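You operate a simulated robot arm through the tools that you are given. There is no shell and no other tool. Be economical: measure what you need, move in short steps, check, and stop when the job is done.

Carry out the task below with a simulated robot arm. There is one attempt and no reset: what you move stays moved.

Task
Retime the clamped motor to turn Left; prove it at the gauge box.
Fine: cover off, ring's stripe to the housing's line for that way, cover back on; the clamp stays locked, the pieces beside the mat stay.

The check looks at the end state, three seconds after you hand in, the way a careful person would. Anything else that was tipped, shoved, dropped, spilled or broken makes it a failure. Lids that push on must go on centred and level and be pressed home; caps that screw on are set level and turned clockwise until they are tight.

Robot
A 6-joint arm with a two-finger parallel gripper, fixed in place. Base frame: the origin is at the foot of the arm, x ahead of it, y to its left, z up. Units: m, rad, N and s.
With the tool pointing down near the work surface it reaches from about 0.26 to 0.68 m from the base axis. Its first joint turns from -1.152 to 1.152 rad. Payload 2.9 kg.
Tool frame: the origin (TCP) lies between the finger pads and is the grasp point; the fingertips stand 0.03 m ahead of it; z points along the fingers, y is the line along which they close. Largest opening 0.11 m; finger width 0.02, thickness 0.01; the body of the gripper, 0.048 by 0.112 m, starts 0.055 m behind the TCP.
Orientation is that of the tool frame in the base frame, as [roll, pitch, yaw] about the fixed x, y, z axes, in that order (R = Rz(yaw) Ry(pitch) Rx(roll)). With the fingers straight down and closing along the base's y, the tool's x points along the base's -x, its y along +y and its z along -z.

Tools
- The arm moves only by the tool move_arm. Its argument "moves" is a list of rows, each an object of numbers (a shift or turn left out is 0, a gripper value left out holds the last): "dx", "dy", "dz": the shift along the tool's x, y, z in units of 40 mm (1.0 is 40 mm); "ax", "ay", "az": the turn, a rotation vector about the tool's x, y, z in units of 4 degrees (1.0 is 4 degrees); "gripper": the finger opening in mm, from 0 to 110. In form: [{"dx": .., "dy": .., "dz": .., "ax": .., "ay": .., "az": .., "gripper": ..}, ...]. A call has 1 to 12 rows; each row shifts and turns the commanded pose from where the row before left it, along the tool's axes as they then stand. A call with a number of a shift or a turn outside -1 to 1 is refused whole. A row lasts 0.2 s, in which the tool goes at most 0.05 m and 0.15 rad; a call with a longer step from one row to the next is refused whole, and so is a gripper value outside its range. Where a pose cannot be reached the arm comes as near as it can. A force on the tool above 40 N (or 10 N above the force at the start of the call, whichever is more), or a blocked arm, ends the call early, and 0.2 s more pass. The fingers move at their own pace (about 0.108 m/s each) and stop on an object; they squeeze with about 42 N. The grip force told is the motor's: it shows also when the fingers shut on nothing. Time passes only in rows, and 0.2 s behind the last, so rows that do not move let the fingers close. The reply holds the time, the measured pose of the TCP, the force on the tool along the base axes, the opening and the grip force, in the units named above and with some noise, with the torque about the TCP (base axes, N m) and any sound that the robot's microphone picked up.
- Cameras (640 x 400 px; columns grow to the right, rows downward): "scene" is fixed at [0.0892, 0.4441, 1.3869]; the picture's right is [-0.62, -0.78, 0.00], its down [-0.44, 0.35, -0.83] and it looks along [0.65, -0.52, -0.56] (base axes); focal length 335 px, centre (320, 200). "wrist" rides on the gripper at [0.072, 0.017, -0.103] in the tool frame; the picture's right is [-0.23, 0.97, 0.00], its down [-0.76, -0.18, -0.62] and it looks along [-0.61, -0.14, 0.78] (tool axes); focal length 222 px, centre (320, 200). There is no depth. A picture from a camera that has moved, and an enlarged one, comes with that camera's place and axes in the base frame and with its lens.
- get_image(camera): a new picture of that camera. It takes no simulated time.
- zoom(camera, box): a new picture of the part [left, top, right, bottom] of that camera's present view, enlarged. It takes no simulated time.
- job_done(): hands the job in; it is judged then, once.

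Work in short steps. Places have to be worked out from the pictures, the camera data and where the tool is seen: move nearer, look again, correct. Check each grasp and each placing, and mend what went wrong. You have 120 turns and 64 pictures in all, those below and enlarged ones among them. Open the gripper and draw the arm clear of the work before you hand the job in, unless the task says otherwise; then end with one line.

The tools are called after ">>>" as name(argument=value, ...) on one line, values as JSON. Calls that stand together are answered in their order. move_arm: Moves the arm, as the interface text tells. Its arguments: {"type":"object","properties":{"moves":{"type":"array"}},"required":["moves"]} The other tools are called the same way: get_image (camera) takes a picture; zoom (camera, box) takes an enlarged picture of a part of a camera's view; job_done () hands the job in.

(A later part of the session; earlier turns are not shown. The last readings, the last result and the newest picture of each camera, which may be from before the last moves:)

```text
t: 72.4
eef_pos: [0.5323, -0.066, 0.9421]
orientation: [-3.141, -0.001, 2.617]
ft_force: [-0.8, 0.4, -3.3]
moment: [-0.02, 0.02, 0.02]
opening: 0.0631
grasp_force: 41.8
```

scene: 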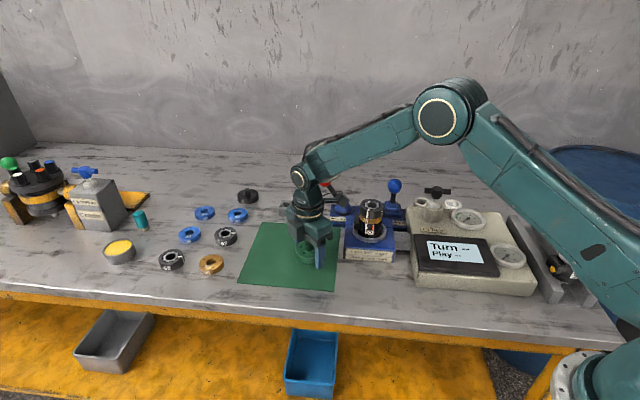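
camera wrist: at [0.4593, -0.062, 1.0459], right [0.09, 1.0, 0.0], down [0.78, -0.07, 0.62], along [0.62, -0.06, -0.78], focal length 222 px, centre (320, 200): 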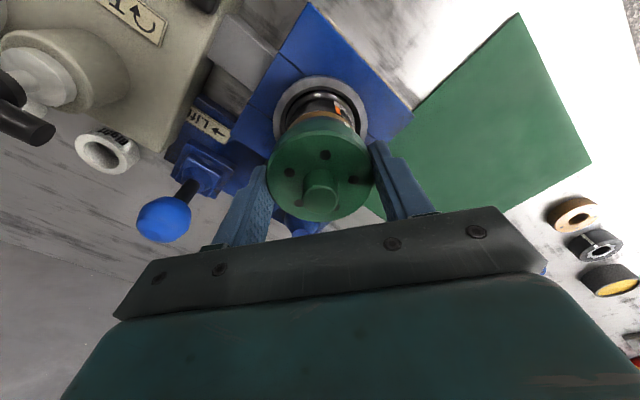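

>>> move_arm(moves=[{"az": 1, "dz": 0.02}, {"az": 1, "dz": 0.02}, {"az": 1}, {"az": 1}, {"az": 1}, {"az": 1}, {}])

>>> zoom(camera="scene", box=[350, 185, 394, 240])

>>> zoom(camera="wrist", box=[230, 90, 430, 230])

```text
t: 74.0
eef_pos: [0.5318, -0.0666, 0.9428]
orientation: [3.14, 0.003, 2.197]
ft_force: [-3.1, 2.5, 18.0]
moment: [0.37, -0.17, 0.0]
opening: 0.0631
grasp_force: 41.7
```

```text
7.27 times, centred on (372, 212) of scene
camera zoom: at [0.0888, 0.4442, 1.3869], right [-0.62, -0.78, 0.0], down [-0.44, 0.35, -0.83], along [0.65, -0.52, -0.56], focal length 2440 px, centre (-58, 109)
```

zoom: 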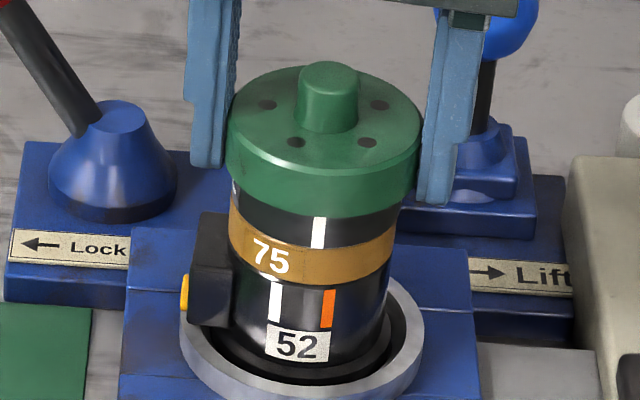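

```text
2.86 times, centred on (330, 160) of wrist
camera zoom: at [0.5038, 0.0, 1.046], right [0.92, 0.39, 0.0], down [0.3, -0.72, 0.62], along [0.24, -0.57, -0.78], focal length 635 px, centre (291, 314)
```

zoom: 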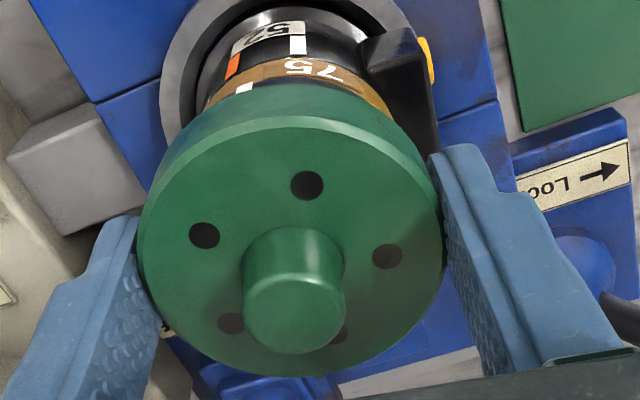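

The ring has been dragged ~10° clockwise with the cover, and it isn't clear the thread is engaged. I test with a gentle lift of ~3 mm.

>>> move_arm(moves=[{"dz": -0.04}, {}])

>>> move_arm(moves=[{"dz": -0.04}, {}])

```text
t: 74.6
eef_pos: [0.5324, -0.0666, 0.9441]
orientation: [3.141, 0.0, 2.197]
ft_force: [1.8, -0.6, 6.5]
moment: [0.02, -0.27, -0.03]
opening: 0.063
grasp_force: 42.5
```

```text
t: 75.2
eef_pos: [0.5324, -0.0659, 0.945]
orientation: [-3.14, -0.001, 2.198]
ft_force: [0.4, 0.0, -2.9]
moment: [0.01, 0.0, -0.02]
opening: 0.063
grasp_force: 42.2
```

>>> move_arm(moves=[{"dz": -0.15}, {"dz": -0.3}, {"dz": -0.6}, {}])

>>> zoom(camera="scene", box=[350, 175, 394, 240])

```text
t: 76.2
eef_pos: [0.5335, -0.066, 0.9879]
orientation: [3.141, 0.001, 2.198]
ft_force: [0.6, 0.1, -3.2]
moment: [0.0, 0.01, 0.0]
opening: 0.063
grasp_force: 42.3
```

```text
6.15 times, centred on (372, 208) of scene
camera zoom: at [0.0893, 0.4441, 1.3869], right [-0.62, -0.78, 0.0], down [-0.44, 0.35, -0.83], along [0.65, -0.52, -0.56], focal length 2064 px, centre (0, 154)
```

zoom: 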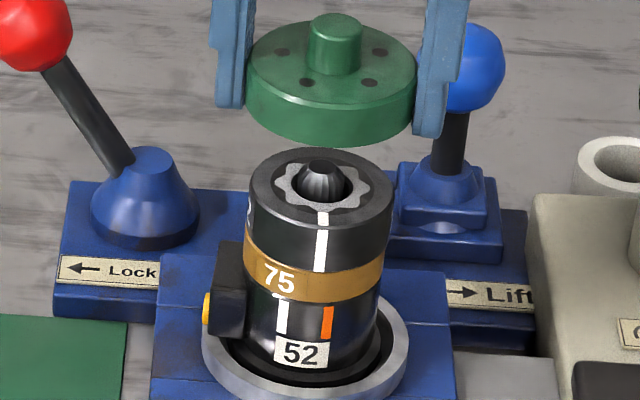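

The cover came off freely: not engaged. To understand how it fastens, I raise it and tilt its underside towards the scene camera.

>>> move_arm(moves=[{"dz": -1}, {"dz": -1}, {"dz": -1}, {"dz": -1}, {"dx": 0.9}, {"dx": 0.9}, {"dx": 0.9}, {"ay": 1}, {"ay": 1}, {"ay": 1}, {"ay": 1}, {"ay": 1}])

>>> move_arm(moves=[{"ay": 1}, {"ay": 1}, {"ay": 1}, {"ay": 1}, {"ay": 1}, {"ay": 1}, {"ay": 1}, {"ay": 1}, {"ay": 1}, {"ay": 1}, {"ay": 1}, {}])

>>> get_image(camera="scene")

```text
t: 78.8
eef_pos: [0.4744, 0.0326, 1.1448]
orientation: [3.121, -0.173, 2.199]
ft_force: [-0.1, 0.4, -3.0]
moment: [-0.08, 0.0, 0.0]
opening: 0.063
grasp_force: 42.1
out of reach, approached as far as the arm can: row 10, 11, 12
```

```text
t: 81.4
eef_pos: [0.3663, 0.0705, 1.0125]
orientation: [3.105, -0.938, 2.224]
ft_force: [0.0, 0.2, -3.0]
moment: [-0.03, -0.01, 0.0]
opening: 0.0629
grasp_force: 42.2
out of reach, approached as far as the arm can: row 1, 2, 3, 4, 5, 6, 7, 8, 9, 10, 11
```

```text
24 pictures are left
```

scene: 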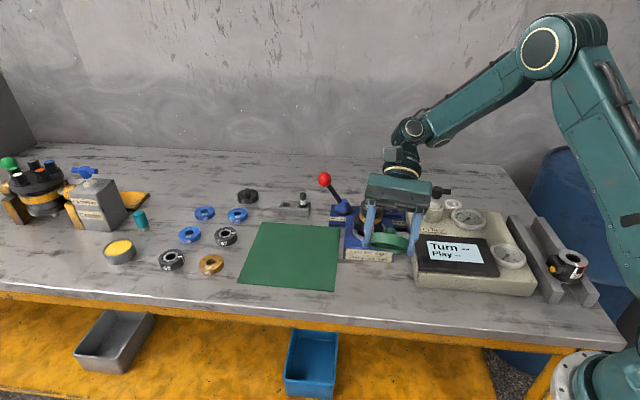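

>>> zoom(camera="scene", box=[350, 200, 440, 265])

```text
6.15 times, centred on (395, 232) of scene
camera zoom: at [0.0893, 0.4441, 1.3869], right [-0.62, -0.78, 0.0], down [-0.44, 0.35, -0.83], along [0.65, -0.52, -0.56], focal length 2064 px, centre (-142, 0)
```

zoom: 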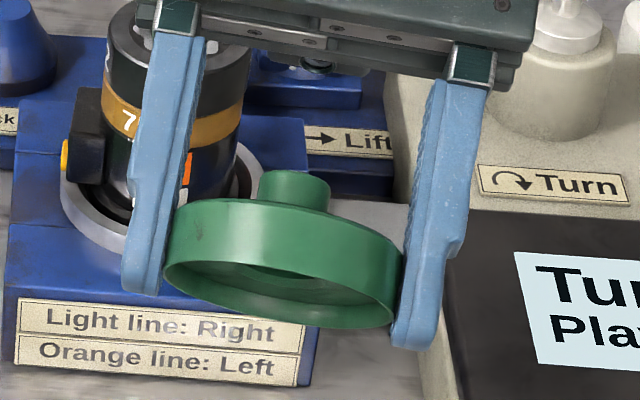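

The underside is a smooth cup, ~20 mm deep. I undo the tilt and bring it level again.

>>> move_arm(moves=[{"ay": -1}, {"ay": -1}, {"ay": -1}, {"ay": -1}, {"ay": -1}, {"ay": -1}, {"ay": -1}, {"ay": -1}, {"ay": -1}, {"ay": -1}, {"ay": -1}, {}])

>>> move_arm(moves=[{"ay": -1}, {"ay": -1}, {"ay": -1}, {"ay": -1}, {"ay": -1}, {}])

```text
t: 84.0
eef_pos: [0.367, 0.0714, 1.0126]
orientation: [3.121, -0.172, 2.198]
ft_force: [0.1, 0.4, -3.6]
moment: [0.02, -0.02, -0.01]
opening: 0.0631
grasp_force: 42.1
```

```text
t: 85.4
eef_pos: [0.3654, 0.071, 1.0129]
orientation: [3.121, 0.179, 2.192]
ft_force: [0.0, -0.2, -2.7]
moment: [-0.02, -0.03, -0.01]
opening: 0.0633
grasp_force: 41.8
```

>>> move_arm(moves=[{"ay": 1}, {"ay": 1}, {"ay": 0.56}, {"ax": 0.29}, {}])

```text
t: 86.6
eef_pos: [0.3656, 0.0706, 1.0117]
orientation: [-3.141, -0.001, 2.194]
ft_force: [-0.8, -0.5, -2.3]
moment: [0.03, 0.03, -0.02]
opening: 0.063
grasp_force: 42.3
```

Level again. I return over the motor with the same grip and will feel for the thread start with light pressure.

>>> move_arm(moves=[{"dx": -0.873, "dy": 0.232}, {"dx": -0.873, "dy": 0.232}, {"dx": -0.873, "dy": 0.232}, {"dx": -0.873, "dy": 0.232}, {"dx": -0.873, "dy": 0.232}, {"dx": -0.873, "dy": 0.232}, {"dz": 0.6}, {"dz": 0.4}, {"dz": 0.25}, {"dz": 0.25}, {}])

```text
t: 89.0
eef_pos: [0.5329, -0.0656, 0.9513]
orientation: [3.141, -0.002, 2.195]
ft_force: [0.1, 0.5, -3.2]
moment: [-0.03, -0.04, -0.01]
opening: 0.0633
grasp_force: 42.0
```

>>> move_arm(moves=[{"dz": 0.06}, {"dz": 0.05}, {"dz": 0.05}, {}])

>>> move_arm(moves=[{"dz": 0.03}, {}])

```text
t: 90.0
eef_pos: [0.5331, -0.0659, 0.9457]
orientation: [3.141, -0.003, 2.195]
ft_force: [0.5, -0.5, -3.2]
moment: [-0.03, 0.0, 0.02]
opening: 0.0634
grasp_force: 42.3
```

```text
t: 90.6
eef_pos: [0.5335, -0.0644, 0.9448]
orientation: [-3.14, -0.003, 2.194]
ft_force: [-0.1, -0.9, -2.4]
moment: [0.0, -0.02, -0.02]
opening: 0.0635
grasp_force: 42.2
```

>>> move_arm(moves=[{"dz": 0.03}, {}])

>>> move_arm(moves=[{"dz": 0.03}, {}])

```text
t: 91.2
eef_pos: [0.533, -0.0674, 0.9437]
orientation: [3.141, -0.001, 2.195]
ft_force: [-0.4, -0.8, -3.2]
moment: [-0.02, 0.01, 0.0]
opening: 0.0633
grasp_force: 42.3
```

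```text
t: 91.8
eef_pos: [0.5332, -0.0662, 0.9423]
orientation: [3.14, -0.001, 2.194]
ft_force: [-2.0, 1.0, 2.0]
moment: [-0.07, -0.08, -0.01]
opening: 0.0631
grasp_force: 42.2
```

Contact at 0.9423. Now turn counter-clockwise lightly to feel for the thread start.

>>> move_arm(moves=[{"az": -1, "dz": 0.02}, {"az": -1}, {"az": -1}, {"az": -1}, {"az": -1}, {"az": -1}, {}])

>>> move_arm(moves=[{"az": -1}, {"az": -1}, {"az": -1}, {"az": -1}, {"az": -1}, {"az": -1}, {}])

>>> move_arm(moves=[{"az": -1}, {"az": -1}, {"az": -1}, {"az": -1}, {"az": -1}, {"az": -1}, {}])

```text
t: 93.4
eef_pos: [0.5339, -0.0659, 0.9427]
orientation: [3.138, 0.001, 2.613]
ft_force: [1.3, 2.5, 24.2]
moment: [0.1, 0.17, 0.02]
opening: 0.0632
grasp_force: 42.1
```

```text
t: 95.0
eef_pos: [0.5335, -0.0662, 0.9425]
orientation: [3.14, 0.001, 3.034]
ft_force: [4.2, -0.7, 22.4]
moment: [0.28, -0.2, 0.03]
opening: 0.0633
grasp_force: 42.0
```

```text
t: 96.6
eef_pos: [0.5321, -0.0644, 0.9422]
orientation: [3.14, 0.004, -2.828]
ft_force: [6.0, 3.4, 23.9]
moment: [0.47, 0.12, -0.07]
opening: 0.0629
grasp_force: 41.7
```

>>> move_arm(moves=[{"az": -1, "dz": -0.02}, {"az": -1}, {"az": -1}, {"az": -1}, {"az": -1}, {"az": -1}, {}])

>>> move_arm(moves=[{"az": -1}, {"az": -1}, {"az": -1}, {"az": -1}, {"az": -1}, {"az": -1}, {}])

>>> move_arm(moves=[{"az": -1}, {"az": -1}, {"az": -1}, {"az": -1}, {"az": -1}, {"az": -1}, {}])

>>> move_arm(moves=[{"az": -1}, {"az": -1}, {"az": -1}, {"az": -1}, {"az": -1}, {"az": -1}, {}])

```text
t: 98.2
eef_pos: [0.533, -0.0668, 0.9428]
orientation: [3.14, 0.003, -2.41]
ft_force: [4.8, 0.6, 17.1]
moment: [0.27, 0.08, 0.04]
opening: 0.0629
grasp_force: 41.5
```

```text
t: 99.8
eef_pos: [0.5326, -0.0658, 0.9435]
orientation: [3.139, 0.002, -1.994]
ft_force: [0.3, 0.3, 17.5]
moment: [0.17, 0.32, 0.0]
opening: 0.0632
grasp_force: 41.7
```

```text
t: 101.4
eef_pos: [0.5326, -0.0662, 0.942]
orientation: [-3.141, 0.001, -1.574]
ft_force: [0.5, 4.5, 18.0]
moment: [0.16, 0.37, -0.06]
opening: 0.0632
grasp_force: 41.7
```

```text
t: 103.0
eef_pos: [0.5325, -0.0667, 0.9426]
orientation: [-3.141, 0.001, -1.154]
ft_force: [-2.9, 3.4, 10.4]
moment: [-0.17, 0.29, -0.07]
opening: 0.0633
grasp_force: 42.2
```

Room remains on the wrist. Now clockwise with ~10 N press, watching for draw-down and torque.

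>>> move_arm(moves=[{"az": 1}, {"az": 1}, {"az": 1}, {"az": 1}, {"az": 1}, {"az": 1}, {"az": 1}, {"az": 1}, {"az": 1}, {"az": 1}, {"az": 1}, {"az": 1}])

>>> move_arm(moves=[{"az": 1}, {"az": 1}, {"az": 1}, {"az": 1}, {"az": 1}, {"az": 1}, {"az": 1}, {"az": 1}, {"az": 1}, {"az": 1}, {"az": 1}, {"az": 1}])

>>> zoom(camera="scene", box=[350, 185, 394, 240])

```text
t: 105.6
eef_pos: [0.5336, -0.0659, 0.9428]
orientation: [-3.141, 0.002, -1.996]
ft_force: [-0.4, -4.9, 19.6]
moment: [-0.1, 0.47, 0.19]
opening: 0.0633
grasp_force: 42.2
```

```text
t: 108.2
eef_pos: [0.5321, -0.0657, 0.9414]
orientation: [3.139, 0.001, -2.832]
ft_force: [-5.3, 2.8, 17.7]
moment: [0.35, 0.04, 0.18]
opening: 0.0633
grasp_force: 42.3
```

```text
7.27 times, centred on (372, 212) of scene
camera zoom: at [0.0888, 0.4442, 1.3869], right [-0.62, -0.78, 0.0], down [-0.44, 0.35, -0.83], along [0.65, -0.52, -0.56], focal length 2440 px, centre (-58, 109)
```

zoom: 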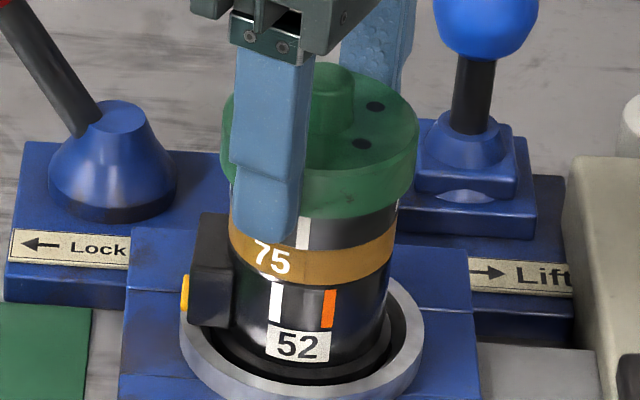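

Turning over ~300° gives no engagement, and the ring has been dragged. I take the cover back to the mat to regrip it level, then fix the ring.

>>> move_arm(moves=[{"dz": -0.3}, {"dz": -0.6}, {"dz": -0.7}, {"dx": -0.496, "dy": 0.936}, {"dx": -0.496, "dy": 0.936}, {"dx": -0.496, "dy": 0.936}, {"dx": -0.496, "dy": 0.936}, {"dz": 1}, {"dz": 1}, {"dz": 1}, {"dz": 0.8}, {}])

```text
t: 110.8
eef_pos: [0.5647, 0.0996, 0.8564]
orientation: [3.141, 0.0, -2.832]
ft_force: [1.1, 0.4, -3.4]
moment: [0.02, 0.02, 0.01]
opening: 0.0631
grasp_force: 41.9
```

>>> move_arm(moves=[{"dz": 0.15}, {"dz": 0.15}, {"dz": 0.1}, {"dz": 0.05}, {"dz": 0.05}, {"dz": 0.04}, {}])

>>> zoom(camera="scene", box=[280, 220, 340, 280])

```text
t: 112.4
eef_pos: [0.5629, 0.101, 0.8331]
orientation: [3.14, 0.0, -2.83]
ft_force: [-1.4, -0.9, 0.6]
moment: [-0.14, -0.01, -0.02]
opening: 0.0632
grasp_force: 41.9
```

```text
6.67 times, centred on (310, 250) of scene
camera zoom: at [0.0892, 0.4441, 1.3869], right [-0.62, -0.78, 0.0], down [-0.44, 0.35, -0.83], along [0.65, -0.52, -0.56], focal length 2236 px, centre (387, -133)
```

zoom: 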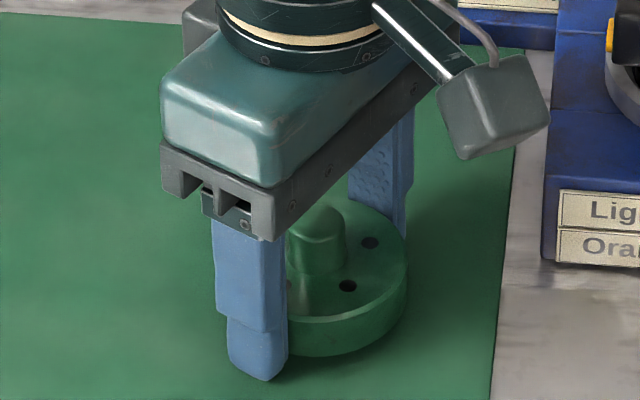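

>>> move_arm(moves=[{"gripper": 85}, {"gripper": 85}, {}, {"dz": -0.5}, {"dz": -1}, {"dz": -1}, {"dz": -1}, {"dz": -1}, {"dz": -0.9}, {}])

>>> move_arm(moves=[{"dx": 0.496, "dy": -0.93}, {"dx": 0.496, "dy": -0.93}, {"dx": 0.496, "dy": -0.93}, {"dx": 0.496, "dy": -0.93}, {"az": 1}, {"az": 1}, {"az": 1}, {"az": 1}, {"az": 1}, {"az": 1}, {"az": 1}, {"az": 1}])

>>> move_arm(moves=[{"az": 1}, {"az": 1}, {"az": 1}, {"az": 1}, {"az": 1}, {"az": 1}, {"az": 1}, {"az": 1}, {"az": 1}, {"az": 1}, {"az": 1}, {"az": 1}])

>>> zoom(camera="scene", box=[350, 192, 390, 238])

```text
t: 114.6
eef_pos: [0.5612, 0.098, 1.0506]
orientation: [3.141, -0.001, -2.834]
ft_force: [-0.6, -0.5, 0.1]
moment: [-0.02, 0.01, -0.03]
opening: 0.0849
grasp_force: 0.1
```

```text
t: 117.2
eef_pos: [0.5329, -0.0675, 1.049]
orientation: [3.14, -0.001, 2.891]
ft_force: [0.1, -0.1, -0.1]
moment: [0.02, 0.01, 0.01]
opening: 0.0853
grasp_force: 0.0
```

```text
t: 119.8
eef_pos: [0.5332, -0.0654, 1.0483]
orientation: [-3.141, -0.002, 2.055]
ft_force: [-0.4, 0.5, 0.0]
moment: [0.01, -0.01, -0.03]
opening: 0.0848
grasp_force: 0.1
```

```text
8.70 times, centred on (370, 215) of scene
camera zoom: at [0.0892, 0.4441, 1.3869], right [-0.62, -0.78, 0.0], down [-0.44, 0.35, -0.83], along [0.65, -0.52, -0.56], focal length 2917 px, centre (-115, 70)
```

zoom: 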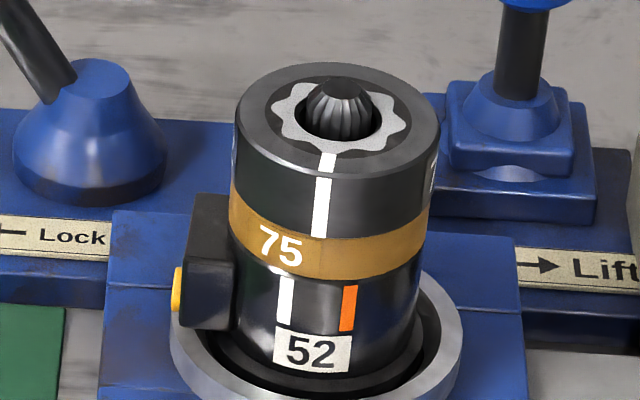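

Ring needs ≈21.5° counter-clockwise. I descend, grip, turn ~20° and check while gripped.

>>> move_arm(moves=[{"dz": 0.9}, {"dz": 0.9}, {"dz": 0.87}, {"gripper": 45}, {}, {}, {}, {"az": -1}, {"az": -1}, {"az": -1}, {"az": -1}, {}])

>>> move_arm(moves=[{"az": -1}, {"dz": 0.02}, {}])

>>> zoom(camera="scene", box=[350, 192, 390, 238])

```text
t: 122.4
eef_pos: [0.5332, -0.065, 0.9427]
orientation: [3.139, -0.002, 2.336]
ft_force: [-0.6, -0.3, 0.2]
moment: [0.0, -0.02, -0.02]
opening: 0.0547
grasp_force: 41.9
```

```text
t: 123.2
eef_pos: [0.5329, -0.0645, 0.941]
orientation: [3.14, -0.002, 2.404]
ft_force: [-2.0, -0.3, 3.4]
moment: [-0.02, 0.2, 0.02]
opening: 0.0545
grasp_force: 41.7
```

```text
8.70 times, centred on (370, 215) of scene
camera zoom: at [0.0891, 0.4441, 1.3869], right [-0.62, -0.78, 0.0], down [-0.44, 0.35, -0.83], along [0.65, -0.52, -0.56], focal length 2917 px, centre (-115, 70)
```

zoom: 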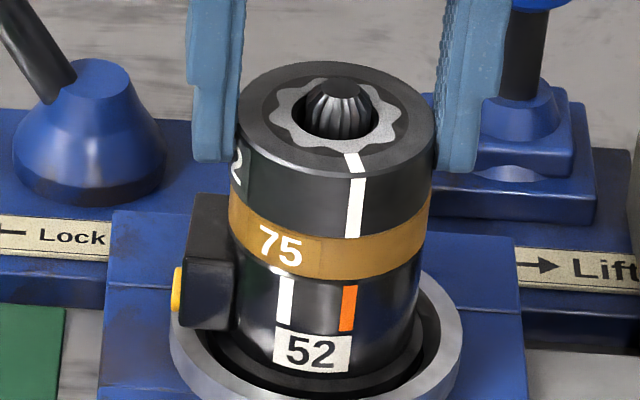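

Stripe's extension meets orange at this grip. I press very slightly, release, and rise.

>>> move_arm(moves=[{"gripper": 65}, {"gripper": 85}, {"gripper": 85}, {"dz": -0.7}, {"dz": -1}, {"dz": -1}, {}])

>>> zoom(camera="scene", box=[350, 192, 390, 238])

```text
t: 124.8
eef_pos: [0.5329, -0.0669, 1.0492]
orientation: [3.14, -0.001, 2.403]
ft_force: [-0.2, 0.7, -1.0]
moment: [-0.01, 0.01, -0.03]
opening: 0.0851
grasp_force: 0.1
```

```text
8.70 times, centred on (370, 215) of scene
camera zoom: at [0.0892, 0.4441, 1.3869], right [-0.62, -0.78, 0.0], down [-0.44, 0.35, -0.83], along [0.65, -0.52, -0.56], focal length 2917 px, centre (-115, 70)
```

zoom: 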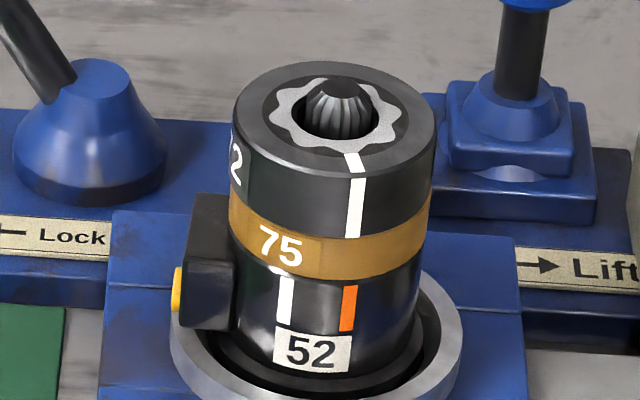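

Ring is aligned with orange again. Now back to the cover: rotate to its yaw (-2.83), go over it.

>>> move_arm(moves=[{"az": -1}, {"az": -1}, {"az": -1}, {"az": -1}, {"az": -1}, {"az": -1}, {"az": -1}, {"az": -1}, {"az": -1}, {"az": -1}, {"az": -1}, {"az": -1}])

>>> move_arm(moves=[{"az": -1}, {"az": -1}, {"az": -1}, {"dx": -0.496, "dy": 0.934}, {"dx": -0.496, "dy": 0.934}, {"dx": -0.496, "dy": 0.934}, {"dx": -0.496, "dy": 0.934}, {"dz": 1}, {"dz": 1}, {"dz": 1}, {"dz": 1}, {}])

>>> zoom(camera="wrist", box=[220, 70, 440, 220])

```text
t: 127.4
eef_pos: [0.5331, -0.0644, 1.0493]
orientation: [3.14, 0.001, -3.042]
ft_force: [0.6, -0.4, -0.5]
moment: [-0.02, 0.01, -0.04]
opening: 0.0847
grasp_force: 0.0
```

```text
t: 130.0
eef_pos: [0.5617, 0.1005, 0.8873]
orientation: [3.139, 0.0, -2.833]
ft_force: [0.2, -0.8, -0.7]
moment: [-0.03, -0.01, 0.01]
opening: 0.0849
grasp_force: 0.0
```

```text
2.67 times, centred on (330, 145) of wrist
camera zoom: at [0.4883, 0.0937, 0.9908], right [-0.08, 1.0, 0.0], down [0.78, 0.06, 0.62], along [0.62, 0.05, -0.78], focal length 592 px, centre (293, 347)
```

zoom: 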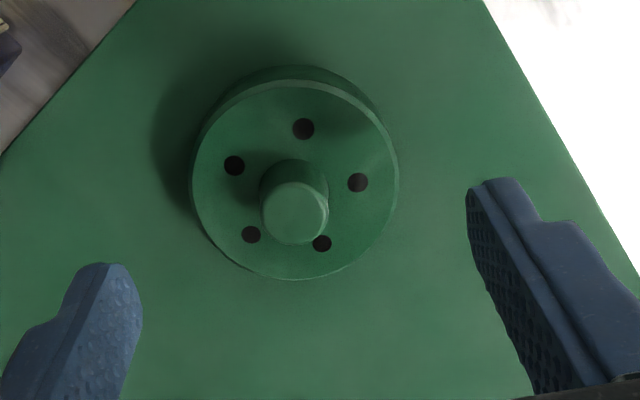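

Cover flat and centred. Descend, grip, lift and carry back over the motor.

>>> move_arm(moves=[{"dz": 0.7}, {"dz": 0.6}, {}, {"gripper": 55}, {}, {}, {}])

>>> move_arm(moves=[{"dz": -0.5}, {"dz": -1}, {"dz": -1}, {"dz": -1}, {"dz": -0.9}, {"dx": 0.496, "dy": -0.934}, {"dx": 0.496, "dy": -0.934}, {"dx": 0.496, "dy": -0.934}, {"dx": 0.496, "dy": -0.934}, {}])

>>> move_arm(moves=[{"az": -1}, {"az": -1}, {"az": -1}, {"az": -1}, {"az": -1}, {"az": -1}, {"az": -1}, {"az": -1}, {"az": -1}, {"az": -1}, {"az": -1}, {}])

>>> move_arm(moves=[{"az": -1}, {"az": -1}, {"az": -1}, {"az": -1}, {"az": -1}, {"az": -1}, {"az": -1}, {"az": -1}, {"az": -1}, {"az": -1}, {}])

```text
t: 131.6
eef_pos: [0.5617, 0.0994, 0.8348]
orientation: [3.139, -0.001, -2.832]
ft_force: [0.8, 0.8, 0.2]
moment: [-0.02, 0.01, 0.02]
opening: 0.0633
grasp_force: 41.6
```

```text
t: 133.8
eef_pos: [0.5323, -0.0656, 1.0134]
orientation: [3.139, -0.001, -2.833]
ft_force: [0.4, 0.2, -3.1]
moment: [-0.03, -0.01, 0.01]
opening: 0.0632
grasp_force: 42.1
```

```text
t: 136.4
eef_pos: [0.5322, -0.0653, 1.0145]
orientation: [3.139, 0.002, -2.065]
ft_force: [-0.8, 0.2, -3.3]
moment: [0.04, 0.02, 0.0]
opening: 0.0633
grasp_force: 41.7
```

```text
t: 138.8
eef_pos: [0.5323, -0.0653, 1.014]
orientation: [-3.141, 0.001, -1.365]
ft_force: [0.2, 0.0, -2.7]
moment: [-0.03, 0.02, 0.02]
opening: 0.0628
grasp_force: 42.0
```

>>> move_arm(moves=[{"dx": 0.04, "dz": 0.5}, {"dz": 0.5}, {"dz": 0.25}, {"dz": 0.08}, {"dz": 0.04}, {}])

>>> move_arm(moves=[{"dz": 0.03}, {"dz": 0.03}, {}])

```text
t: 140.2
eef_pos: [0.5321, -0.0669, 0.9582]
orientation: [3.14, 0.001, -1.366]
ft_force: [-0.9, 0.4, -2.7]
moment: [-0.02, -0.01, 0.02]
opening: 0.0631
grasp_force: 42.0
```

```text
t: 141.0
eef_pos: [0.5324, -0.0672, 0.956]
orientation: [-3.142, 0.002, -1.367]
ft_force: [0.0, -0.1, -3.1]
moment: [-0.02, -0.01, -0.02]
opening: 0.0633
grasp_force: 41.5
```

>>> move_arm(moves=[{"dz": 0.04}, {"dz": 0.03}, {}])

>>> move_arm(moves=[{"dz": 0.025}, {"dz": 0.025}, {}])

```text
t: 141.8
eef_pos: [0.5326, -0.0669, 0.9525]
orientation: [3.139, 0.002, -1.366]
ft_force: [0.2, -0.5, -2.8]
moment: [0.02, -0.02, 0.02]
opening: 0.0628
grasp_force: 41.8
```

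```text
t: 142.6
eef_pos: [0.5337, -0.0659, 0.9519]
orientation: [-3.14, 0.001, -1.364]
ft_force: [-5.9, -0.2, 13.5]
moment: [-0.27, 0.15, -0.08]
opening: 0.0631
grasp_force: 41.7
```

Contact at 0.952. I ease to a few newtons and turn clockwise.

>>> move_arm(moves=[{"dz": -0.02}, {"az": 0.5}, {"az": 0.5}, {"az": 0.5}, {"az": 0.5}, {}])

>>> move_arm(moves=[{"az": 1}, {"az": 1}, {"az": 1}, {"az": 1}, {"az": 1}, {"az": 1}, {"az": 1}, {"az": 1}, {}])

>>> move_arm(moves=[{"az": 1}, {"az": 1}, {"az": 1}, {"az": 1}, {"az": 1}, {"az": 1}, {"az": 1}, {"az": 1}, {}])

```text
t: 144.0
eef_pos: [0.5324, -0.0661, 0.9527]
orientation: [-3.141, 0.001, -1.508]
ft_force: [3.6, 0.4, 6.2]
moment: [-0.08, -0.3, 0.03]
opening: 0.063
grasp_force: 42.6
```

```text
t: 146.0
eef_pos: [0.5327, -0.0667, 0.9526]
orientation: [3.14, 0.002, -2.065]
ft_force: [1.7, 4.8, 9.5]
moment: [0.0, -0.31, 0.09]
opening: 0.063
grasp_force: 41.7
```

```text
t: 148.0
eef_pos: [0.5331, -0.0665, 0.9522]
orientation: [3.14, 0.003, -2.624]
ft_force: [2.4, 1.0, 13.0]
moment: [-0.25, -0.13, 0.0]
opening: 0.0631
grasp_force: 42.0
```

No draw-down: the cover behaves as a push-on lid. I release it, rise, close the fingers and press down on the knob from above.

>>> move_arm(moves=[{"gripper": 85}, {"gripper": 85}, {}, {"dz": -0.7}, {"dz": -0.9}, {"gripper": 0}, {}, {}, {}, {}, {}])

>>> zoom(camera="scene", box=[340, 165, 400, 240])

```text
t: 150.4
eef_pos: [0.5327, -0.068, 1.0156]
orientation: [3.14, 0.0, -2.624]
ft_force: [0.6, -0.1, 0.0]
moment: [-0.06, 0.01, 0.0]
opening: 0.0
grasp_force: 37.3
```

```text
5.33 times, centred on (370, 202) of scene
camera zoom: at [0.0892, 0.4441, 1.3869], right [-0.62, -0.78, 0.0], down [-0.44, 0.35, -0.83], along [0.65, -0.52, -0.56], focal length 1789 px, centre (53, 187)
```

zoom: 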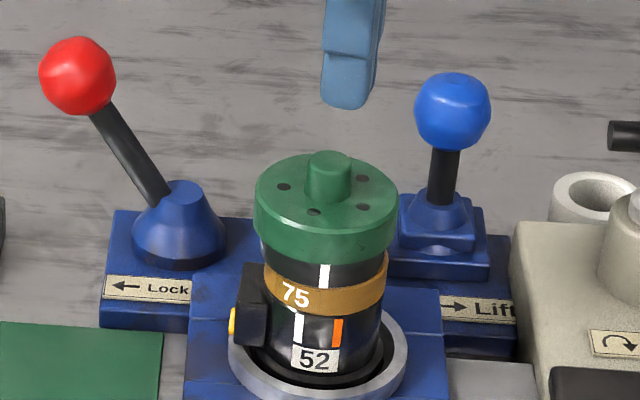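

The ring got dragged again (~17° cw), to be fixed later. First, learn how the lid seats: press on the knob with closed fingers.

>>> move_arm(moves=[{"dz": 0.4}, {"dz": 0.25}, {"dz": 0.08}, {"dz": 0.05}, {"dz": 0.05}, {"dz": 0.05}, {"dz": 0.05}, {"dz": 0.05}, {"dz": 0.05}, {}])

```text
t: 152.0
eef_pos: [0.5334, -0.0672, 0.9838]
orientation: [3.141, 0.006, -2.622]
ft_force: [-0.9, 1.6, 5.1]
moment: [-0.04, 0.08, -0.01]
opening: 0.0001
grasp_force: 37.6
stopped in row 8: the force on the tool passed its limit (the readings are from after the stop); the commanded pose is now the measured one
```

>>> move_arm(moves=[{"dz": 0.05}, {"dz": 0.03}, {}, {}])

>>> zoom(camera="scene", box=[340, 165, 400, 240])

```text
t: 152.9
eef_pos: [0.5333, -0.0664, 0.9836]
orientation: [-3.138, 0.008, -2.621]
ft_force: [-4.4, 0.6, 4.9]
moment: [0.05, 0.13, 0.04]
opening: 0.0002
grasp_force: 37.2
stopped in row 4: the force on the tool passed its limit (the readings are from after the stop); the commanded pose is now the measured one
```

```text
5.33 times, centred on (370, 202) of scene
camera zoom: at [0.0891, 0.4442, 1.3869], right [-0.62, -0.78, 0.0], down [-0.44, 0.35, -0.83], along [0.65, -0.52, -0.56], focal length 1789 px, centre (53, 187)
```

zoom: 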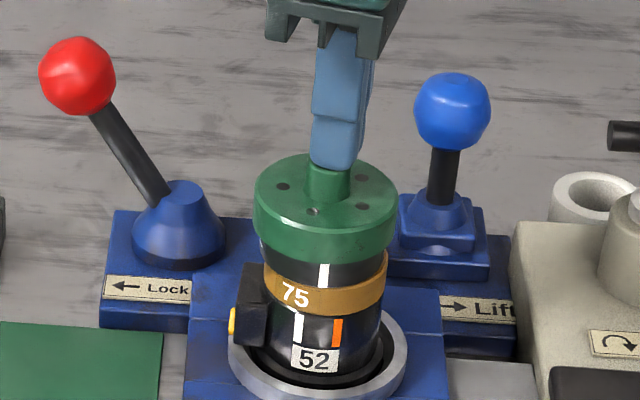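

Nothing visibly moved. Decisive test: regrip the lid and lift slowly without turning, to see whether pressing it made it hold as at the start.

>>> move_arm(moves=[{"dz": -0.6}, {"gripper": 85}, {"gripper": 85}, {"gripper": 85}, {}, {"dz": 0.8}, {"dz": 0.75}, {}, {"gripper": 55}, {}, {}, {}])

>>> move_arm(moves=[{"dz": -0.04}, {"dz": -0.04}, {}])

>>> move_arm(moves=[{"dz": -0.04}, {"dz": -0.04}, {}])

```text
t: 155.5
eef_pos: [0.5346, -0.0672, 0.946]
orientation: [-3.139, 0.009, -2.623]
ft_force: [-0.7, 2.0, -0.3]
moment: [0.03, 0.02, 0.0]
opening: 0.0633
grasp_force: 42.0
```

```text
t: 156.3
eef_pos: [0.535, -0.0671, 0.9487]
orientation: [-3.138, 0.008, -2.624]
ft_force: [0.9, 0.1, -2.9]
moment: [-0.04, -0.01, 0.03]
opening: 0.0629
grasp_force: 41.6
```

```text
t: 157.1
eef_pos: [0.5344, -0.067, 0.9523]
orientation: [-3.138, 0.009, -2.621]
ft_force: [-0.1, 0.1, -2.4]
moment: [-0.02, -0.02, -0.01]
opening: 0.0632
grasp_force: 42.0
```

The lid lifts freely, as it did at the very start of the first test, so it is a plain push-on lid; its rotation just drags the ring. Plan: lid to mat, re-align ring, lid straight down with no turning, press home. I lay the lid on the mat.

>>> move_arm(moves=[{"dz": -0.2}, {"dz": -0.5}, {"dz": -0.8, "ay": 0.13, "ax": -0.05}, {"dx": -0.676, "dy": 0.819}, {"dx": -0.676, "dy": 0.819}, {"dx": -0.676, "dy": 0.819}, {"dx": -0.676, "dy": 0.819}, {"dz": 1}, {"dz": 1}, {"dz": 1}, {"dz": 1}, {}])

```text
t: 159.7
eef_pos: [0.5629, 0.1012, 0.8491]
orientation: [3.141, 0.0, -2.624]
ft_force: [-0.2, -0.4, -3.5]
moment: [0.0, 0.01, 0.01]
opening: 0.063
grasp_force: 41.7
```

>>> move_arm(moves=[{"dz": 0.15}, {"dz": 0.1}, {"dz": 0.06}, {"dz": 0.06}, {"dz": 0.04}, {}])

```text
t: 161.1
eef_pos: [0.5631, 0.1005, 0.8339]
orientation: [3.14, 0.001, -2.624]
ft_force: [0.2, -0.1, -2.9]
moment: [-0.05, 0.01, 0.0]
opening: 0.0629
grasp_force: 42.3
```

>>> move_arm(moves=[{"dz": 0.03}, {}, {"gripper": 85}, {"gripper": 85}, {}, {"dz": -0.5}, {"dz": -1}, {"dz": -1}, {"dz": -1}, {"dz": -1}, {"dz": -0.9}, {}])

>>> move_arm(moves=[{"dx": 0.676, "dy": -0.819}, {"dx": 0.676, "dy": -0.819}, {"dx": 0.676, "dy": -0.819}, {"dx": 0.676, "dy": -0.819}, {"az": 1}, {"az": 1}, {"az": 1}, {"az": 1}, {"az": 1}, {"az": 1}, {"az": 1}, {"az": 1}])

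>>> move_arm(moves=[{"az": 1}, {"az": 1}, {"az": 1}, {"az": 1}, {"az": 1}, {"az": 1}, {"az": 1}, {"az": 1}, {"az": 1}, {"az": 1}, {"az": 1}, {"az": 1}])

>>> move_arm(moves=[{"az": 1}, {"az": 1}, {}])

>>> zoom(camera="scene", box=[350, 192, 390, 238])

>>> zoom(camera="wrist", box=[270, 60, 410, 160])

```text
t: 163.7
eef_pos: [0.5655, 0.1, 1.0497]
orientation: [3.141, 0.002, -2.623]
ft_force: [0.2, 0.3, -0.2]
moment: [0.01, 0.0, -0.01]
opening: 0.085
grasp_force: 0.1
```

```text
t: 166.3
eef_pos: [0.5337, -0.0672, 1.0491]
orientation: [3.141, 0.002, 3.103]
ft_force: [-0.4, 0.0, -0.3]
moment: [-0.05, 0.01, -0.02]
opening: 0.0852
grasp_force: 0.1
```

```text
t: 168.9
eef_pos: [0.5334, -0.067, 1.0501]
orientation: [-3.141, 0.001, 2.263]
ft_force: [-0.3, 0.0, -0.2]
moment: [0.01, 0.0, 0.0]
opening: 0.0852
grasp_force: 0.1
```

```text
t: 169.7
eef_pos: [0.5343, -0.0661, 1.0499]
orientation: [-3.141, 0.001, 2.124]
ft_force: [-0.5, -0.3, 0.0]
moment: [-0.02, -0.01, 0.02]
opening: 0.0849
grasp_force: 0.0
```

```text
8.70 times, centred on (370, 215) of scene
camera zoom: at [0.0892, 0.4441, 1.3869], right [-0.62, -0.78, 0.0], down [-0.44, 0.35, -0.83], along [0.65, -0.52, -0.56], focal length 2917 px, centre (-115, 70)
```

zoom: 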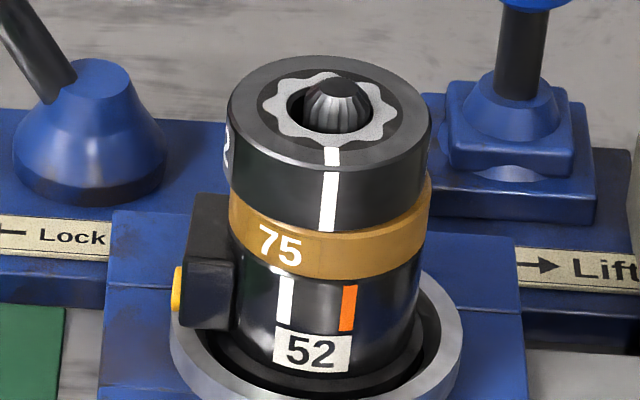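

```text
4.00 times, centred on (340, 110) of wrist
camera zoom: at [0.5111, 0.0021, 1.1534], right [0.95, 0.32, 0.0], down [0.25, -0.74, 0.62], along [0.2, -0.59, -0.78], focal length 888 px, centre (240, 560)
```

zoom: 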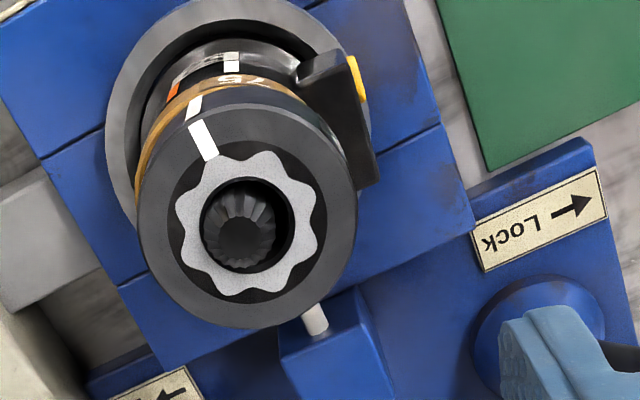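

The ring slid sideways ~2 mm when I lifted the lid (it is loose). I recenter at the motor axis (0.533, -0.067), grip and turn ~14° counter-clockwise, checking while gripped.

>>> move_arm(moves=[{"dy": -0.02, "dz": 0.9}, {"dz": 0.9}, {"dz": 0.9}, {"gripper": 45}, {}, {}, {}, {"az": -1}, {"az": -1}, {"az": -1}, {"az": -0.5}, {}])

>>> zoom(camera="scene", box=[350, 192, 390, 238])

```text
t: 172.3
eef_pos: [0.5336, -0.0675, 0.9426]
orientation: [-3.141, 0.0, 2.369]
ft_force: [0.0, -0.1, 0.2]
moment: [0.02, -0.01, 0.0]
opening: 0.0534
grasp_force: 41.7
```

```text
8.70 times, centred on (370, 215) of scene
camera zoom: at [0.0893, 0.4441, 1.3869], right [-0.62, -0.78, 0.0], down [-0.44, 0.35, -0.83], along [0.65, -0.52, -0.56], focal length 2917 px, centre (-115, 70)
```

zoom: 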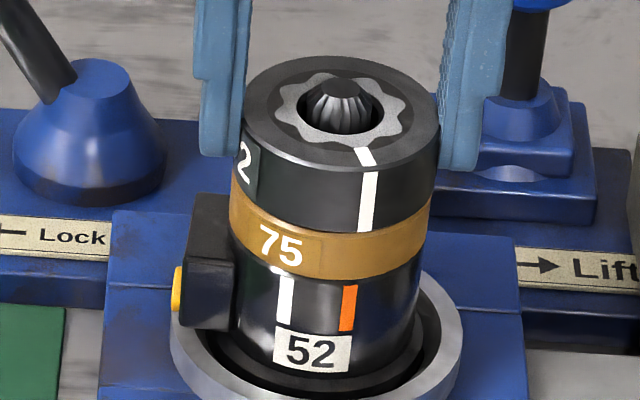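

Stripe good but the ring sits ~1.3 mm right; I shift it left, release, then do a perpendicular centring grip (fingers rotated 90°).

>>> move_arm(moves=[{"dy": 0.03}, {}, {"gripper": 65}, {"gripper": 85}, {"gripper": 85}, {"dz": -0.7}, {"dz": -0.7}, {"az": -1}, {"az": -1}, {"az": -1}, {"az": -1}, {"az": -1}])

>>> move_arm(moves=[{"az": -1}, {"az": -1}, {"az": -1}, {"az": -1}, {"az": -1}, {"az": -1}, {"az": -1}, {"az": -1}, {"az": -1}, {"az": -1}, {"az": -1}, {"az": -1}])

>>> move_arm(moves=[{"az": -1}, {"az": -1}, {"az": -1}, {"az": -1}, {"az": -1}, {"az": -0.5}, {}])

>>> zoom(camera="scene", box=[350, 192, 390, 238])

```text
t: 174.9
eef_pos: [0.5331, -0.0661, 0.9992]
orientation: [3.14, -0.001, 2.721]
ft_force: [0.0, -0.3, -0.6]
moment: [-0.02, 0.01, 0.0]
opening: 0.085
grasp_force: 0.0
```

```text
t: 177.5
eef_pos: [0.5341, -0.0668, 0.9991]
orientation: [3.141, 0.0, -2.726]
ft_force: [-0.7, -0.3, 0.0]
moment: [-0.02, 0.0, 0.02]
opening: 0.0849
grasp_force: 0.2
```

```text
t: 179.1
eef_pos: [0.5352, -0.0656, 0.998]
orientation: [3.139, -0.001, -2.342]
ft_force: [0.5, -0.2, 1.0]
moment: [-0.01, -0.04, 0.0]
opening: 0.085
grasp_force: 0.0
```

```text
8.70 times, centred on (370, 215) of scene
camera zoom: at [0.0892, 0.4441, 1.3869], right [-0.62, -0.78, 0.0], down [-0.44, 0.35, -0.83], along [0.65, -0.52, -0.56], focal length 2917 px, centre (-115, 70)
```

zoom: 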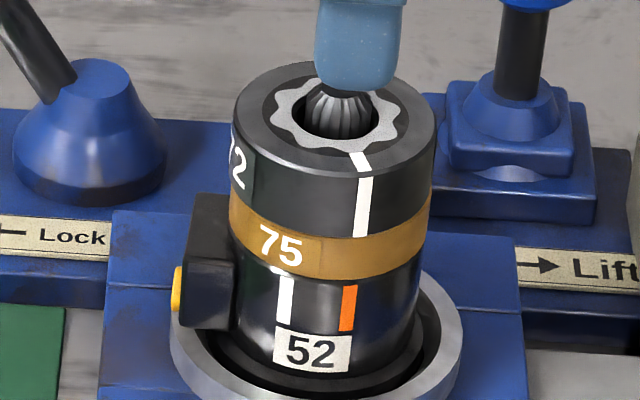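

The ring dropped back into its seat (rim lower, centred). Stripe is ~3° past orange; I grip centred and turn back 3°.

>>> move_arm(moves=[{"dx": 0.03, "dz": 0.7}, {"dz": 0.68}, {"gripper": 45}, {}, {}, {}, {"az": 0.4}, {"az": 0.4}, {}])

>>> move_arm(moves=[{"gripper": 65}, {"gripper": 85}, {"gripper": 85}, {"dz": -0.7}, {"dz": -1}, {"dz": -1}, {}])

>>> zoom(camera="scene", box=[350, 192, 390, 238])

```text
t: 181.1
eef_pos: [0.533, -0.0677, 0.9428]
orientation: [3.141, -0.001, -2.4]
ft_force: [0.1, -0.2, 0.7]
moment: [0.03, -0.02, -0.01]
opening: 0.0515
grasp_force: 41.9
```

```text
t: 182.7
eef_pos: [0.5325, -0.067, 1.0499]
orientation: [3.141, 0.0, -2.4]
ft_force: [0.2, -0.4, 0.5]
moment: [0.03, -0.01, 0.02]
opening: 0.0849
grasp_force: 0.1
```

```text
8.70 times, centred on (370, 215) of scene
camera zoom: at [0.0892, 0.4441, 1.3869], right [-0.62, -0.78, 0.0], down [-0.44, 0.35, -0.83], along [0.65, -0.52, -0.56], focal length 2917 px, centre (-115, 70)
```

zoom: 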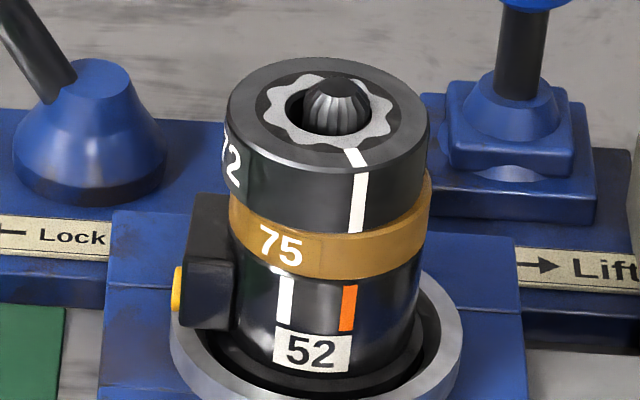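

The ring was pulled off its seat again in this finger direction. The grip at yaw ≈2.37 with TCP (0.534, -0.066) seated it properly before, so I go back to that recipe, turning 3.5° clockwise in it.

>>> move_arm(moves=[{"dx": -0.03}, {"az": 1}, {"az": 1}, {"az": 1}, {"az": 1}, {"az": 1}, {"az": 1}, {"az": 1}, {"az": 1}, {"az": 1}, {"az": 1}, {"az": 1}])

>>> move_arm(moves=[{"az": 1}, {"az": 1}, {"az": 1}, {"az": 1}, {"az": 1}, {"az": 1}, {"az": 1}, {"az": 1}, {"az": 1}, {"az": 0.8}, {}])

>>> move_arm(moves=[{"dz": 0.9}, {"dz": 0.9}, {"dz": 0.88}, {"gripper": 45}, {}, {}, {}, {"az": 0.4}, {"az": 0.4}, {}])

>>> zoom(camera="scene", box=[350, 192, 390, 238])

```text
t: 185.3
eef_pos: [0.5336, -0.0672, 1.0517]
orientation: [3.141, 0.0, 3.115]
ft_force: [-0.5, 0.0, 0.7]
moment: [0.0, 0.03, 0.01]
opening: 0.0849
grasp_force: 0.0
```

```text
t: 187.7
eef_pos: [0.5349, -0.0674, 1.051]
orientation: [-3.141, -0.001, 2.43]
ft_force: [0.2, -0.5, 0.0]
moment: [0.01, -0.01, 0.0]
opening: 0.0852
grasp_force: 0.0
```

```text
t: 189.9
eef_pos: [0.5351, -0.0671, 0.9427]
orientation: [3.142, 0.0, 2.378]
ft_force: [-0.4, 0.1, 0.1]
moment: [-0.02, 0.02, 0.03]
opening: 0.0535
grasp_force: 42.1
```

```text
8.70 times, centred on (370, 215) of scene
camera zoom: at [0.0893, 0.4441, 1.3869], right [-0.62, -0.78, 0.0], down [-0.44, 0.35, -0.83], along [0.65, -0.52, -0.56], focal length 2917 px, centre (-115, 70)
```

zoom: 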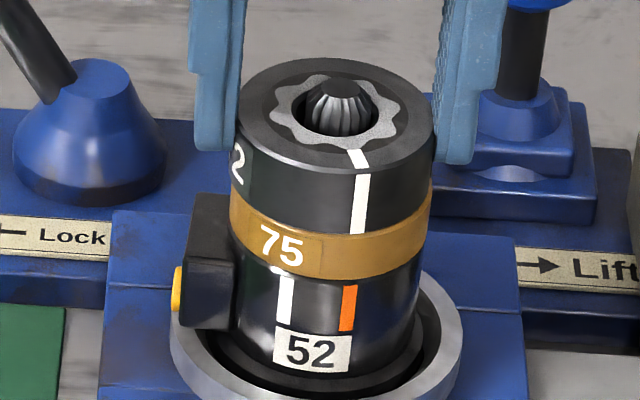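

Angle is right; the ring sits ~2 mm too far from the camera. While gripped I draw it toward tool +x by 2 mm and press lightly to drop it in its seat, then release.

>>> move_arm(moves=[{"dx": 0.025}, {"dx": 0.025}, {"dz": 0.03}, {}])

>>> move_arm(moves=[{"gripper": 58}, {"gripper": 65}, {"gripper": 85}, {"gripper": 85}, {"dz": -0.7}, {"dz": -1}, {"dz": -1}, {}])

>>> zoom(camera="scene", box=[350, 192, 390, 238])

```text
t: 190.9
eef_pos: [0.5346, -0.0642, 0.9433]
orientation: [3.14, 0.002, 2.376]
ft_force: [-0.9, -0.8, 0.2]
moment: [0.03, 0.1, 0.04]
opening: 0.0536
grasp_force: 41.7
```

```text
t: 192.7
eef_pos: [0.5334, -0.0673, 1.051]
orientation: [-3.141, 0.0, 2.375]
ft_force: [-0.3, 0.3, 0.8]
moment: [-0.03, -0.02, 0.01]
opening: 0.0848
grasp_force: 0.0
```

```text
8.70 times, centred on (370, 215) of scene
camera zoom: at [0.0892, 0.4441, 1.3869], right [-0.62, -0.78, 0.0], down [-0.44, 0.35, -0.83], along [0.65, -0.52, -0.56], focal length 2917 px, centre (-115, 70)
```

zoom: 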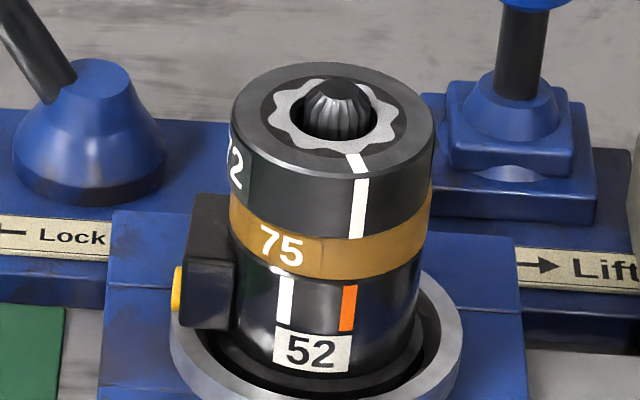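

Stripe is on orange. To judge the ring's centring I replicate the earlier wrist viewpoint (yaw π, z≈0.9955) that showed the untouched ring, and compare.

>>> move_arm(moves=[{"az": -1}, {"az": -1}, {"az": -1}, {"az": -1}, {"az": -1}, {"az": -1}, {"az": -1}, {"az": -1}, {"az": -1}, {"az": -1}, {"az": -1}, {"dz": 0.7}])

>>> move_arm(moves=[{"dz": 0.7, "dy": -0.02}, {}])

>>> zoom(camera="wrist", box=[230, 70, 430, 210])

```text
t: 195.3
eef_pos: [0.5317, -0.064, 1.0225]
orientation: [-3.141, -0.001, -3.138]
ft_force: [-0.1, 0.3, 0.4]
moment: [0.01, -0.02, 0.03]
opening: 0.0853
grasp_force: 0.1
```

```text
t: 195.9
eef_pos: [0.5332, -0.0649, 0.9936]
orientation: [-3.141, -0.001, -3.137]
ft_force: [0.0, 0.2, 0.7]
moment: [-0.04, 0.01, 0.0]
opening: 0.0851
grasp_force: 0.0
```

```text
2.86 times, centred on (330, 140) of wrist
camera zoom: at [0.4607, -0.0492, 1.0977], right [0.22, 0.97, 0.0], down [0.76, -0.18, 0.62], along [0.61, -0.14, -0.78], focal length 635 px, centre (291, 371)
```

zoom: 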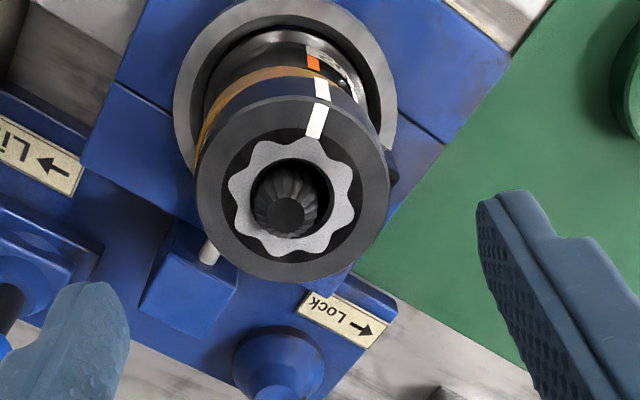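

Compared with the untouched state the ring sits ~1.8 mm toward +y and ~1 mm toward -x. I centre it with a y-direction grip at y=-0.0675 and nudge +x 1 mm.

>>> move_arm(moves=[{"dy": -0.06}, {"dz": 0.7}, {"dz": 0.57}, {}, {"gripper": 45}, {}, {}, {}, {"dx": -0.025}, {}])

>>> move_arm(moves=[{"gripper": 58}, {"gripper": 65}, {"gripper": 85}, {"gripper": 85}, {"dz": -0.6}, {"dz": -0.68}, {}])

>>> zoom(camera="wrist", box=[230, 70, 430, 210])

```text
t: 198.1
eef_pos: [0.5332, -0.0702, 0.9435]
orientation: [3.14, 0.001, -3.141]
ft_force: [0.2, -0.8, -0.1]
moment: [0.02, 0.04, 0.02]
opening: 0.0528
grasp_force: 42.3
```

```text
t: 199.7
eef_pos: [0.5347, -0.0676, 0.9947]
orientation: [-3.14, -0.001, -3.14]
ft_force: [0.3, -0.8, -0.4]
moment: [-0.01, 0.02, 0.02]
opening: 0.0848
grasp_force: 0.0
```

```text
2.86 times, centred on (330, 140) of wrist
camera zoom: at [0.4622, -0.052, 1.0984], right [0.22, 0.97, 0.0], down [0.76, -0.18, 0.62], along [0.61, -0.14, -0.78], focal length 635 px, centre (291, 371)
```

zoom: 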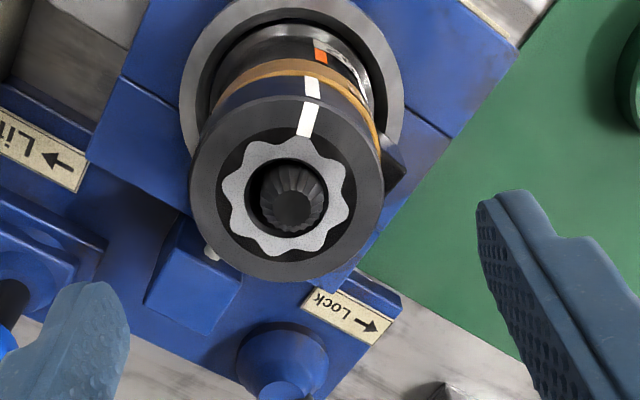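

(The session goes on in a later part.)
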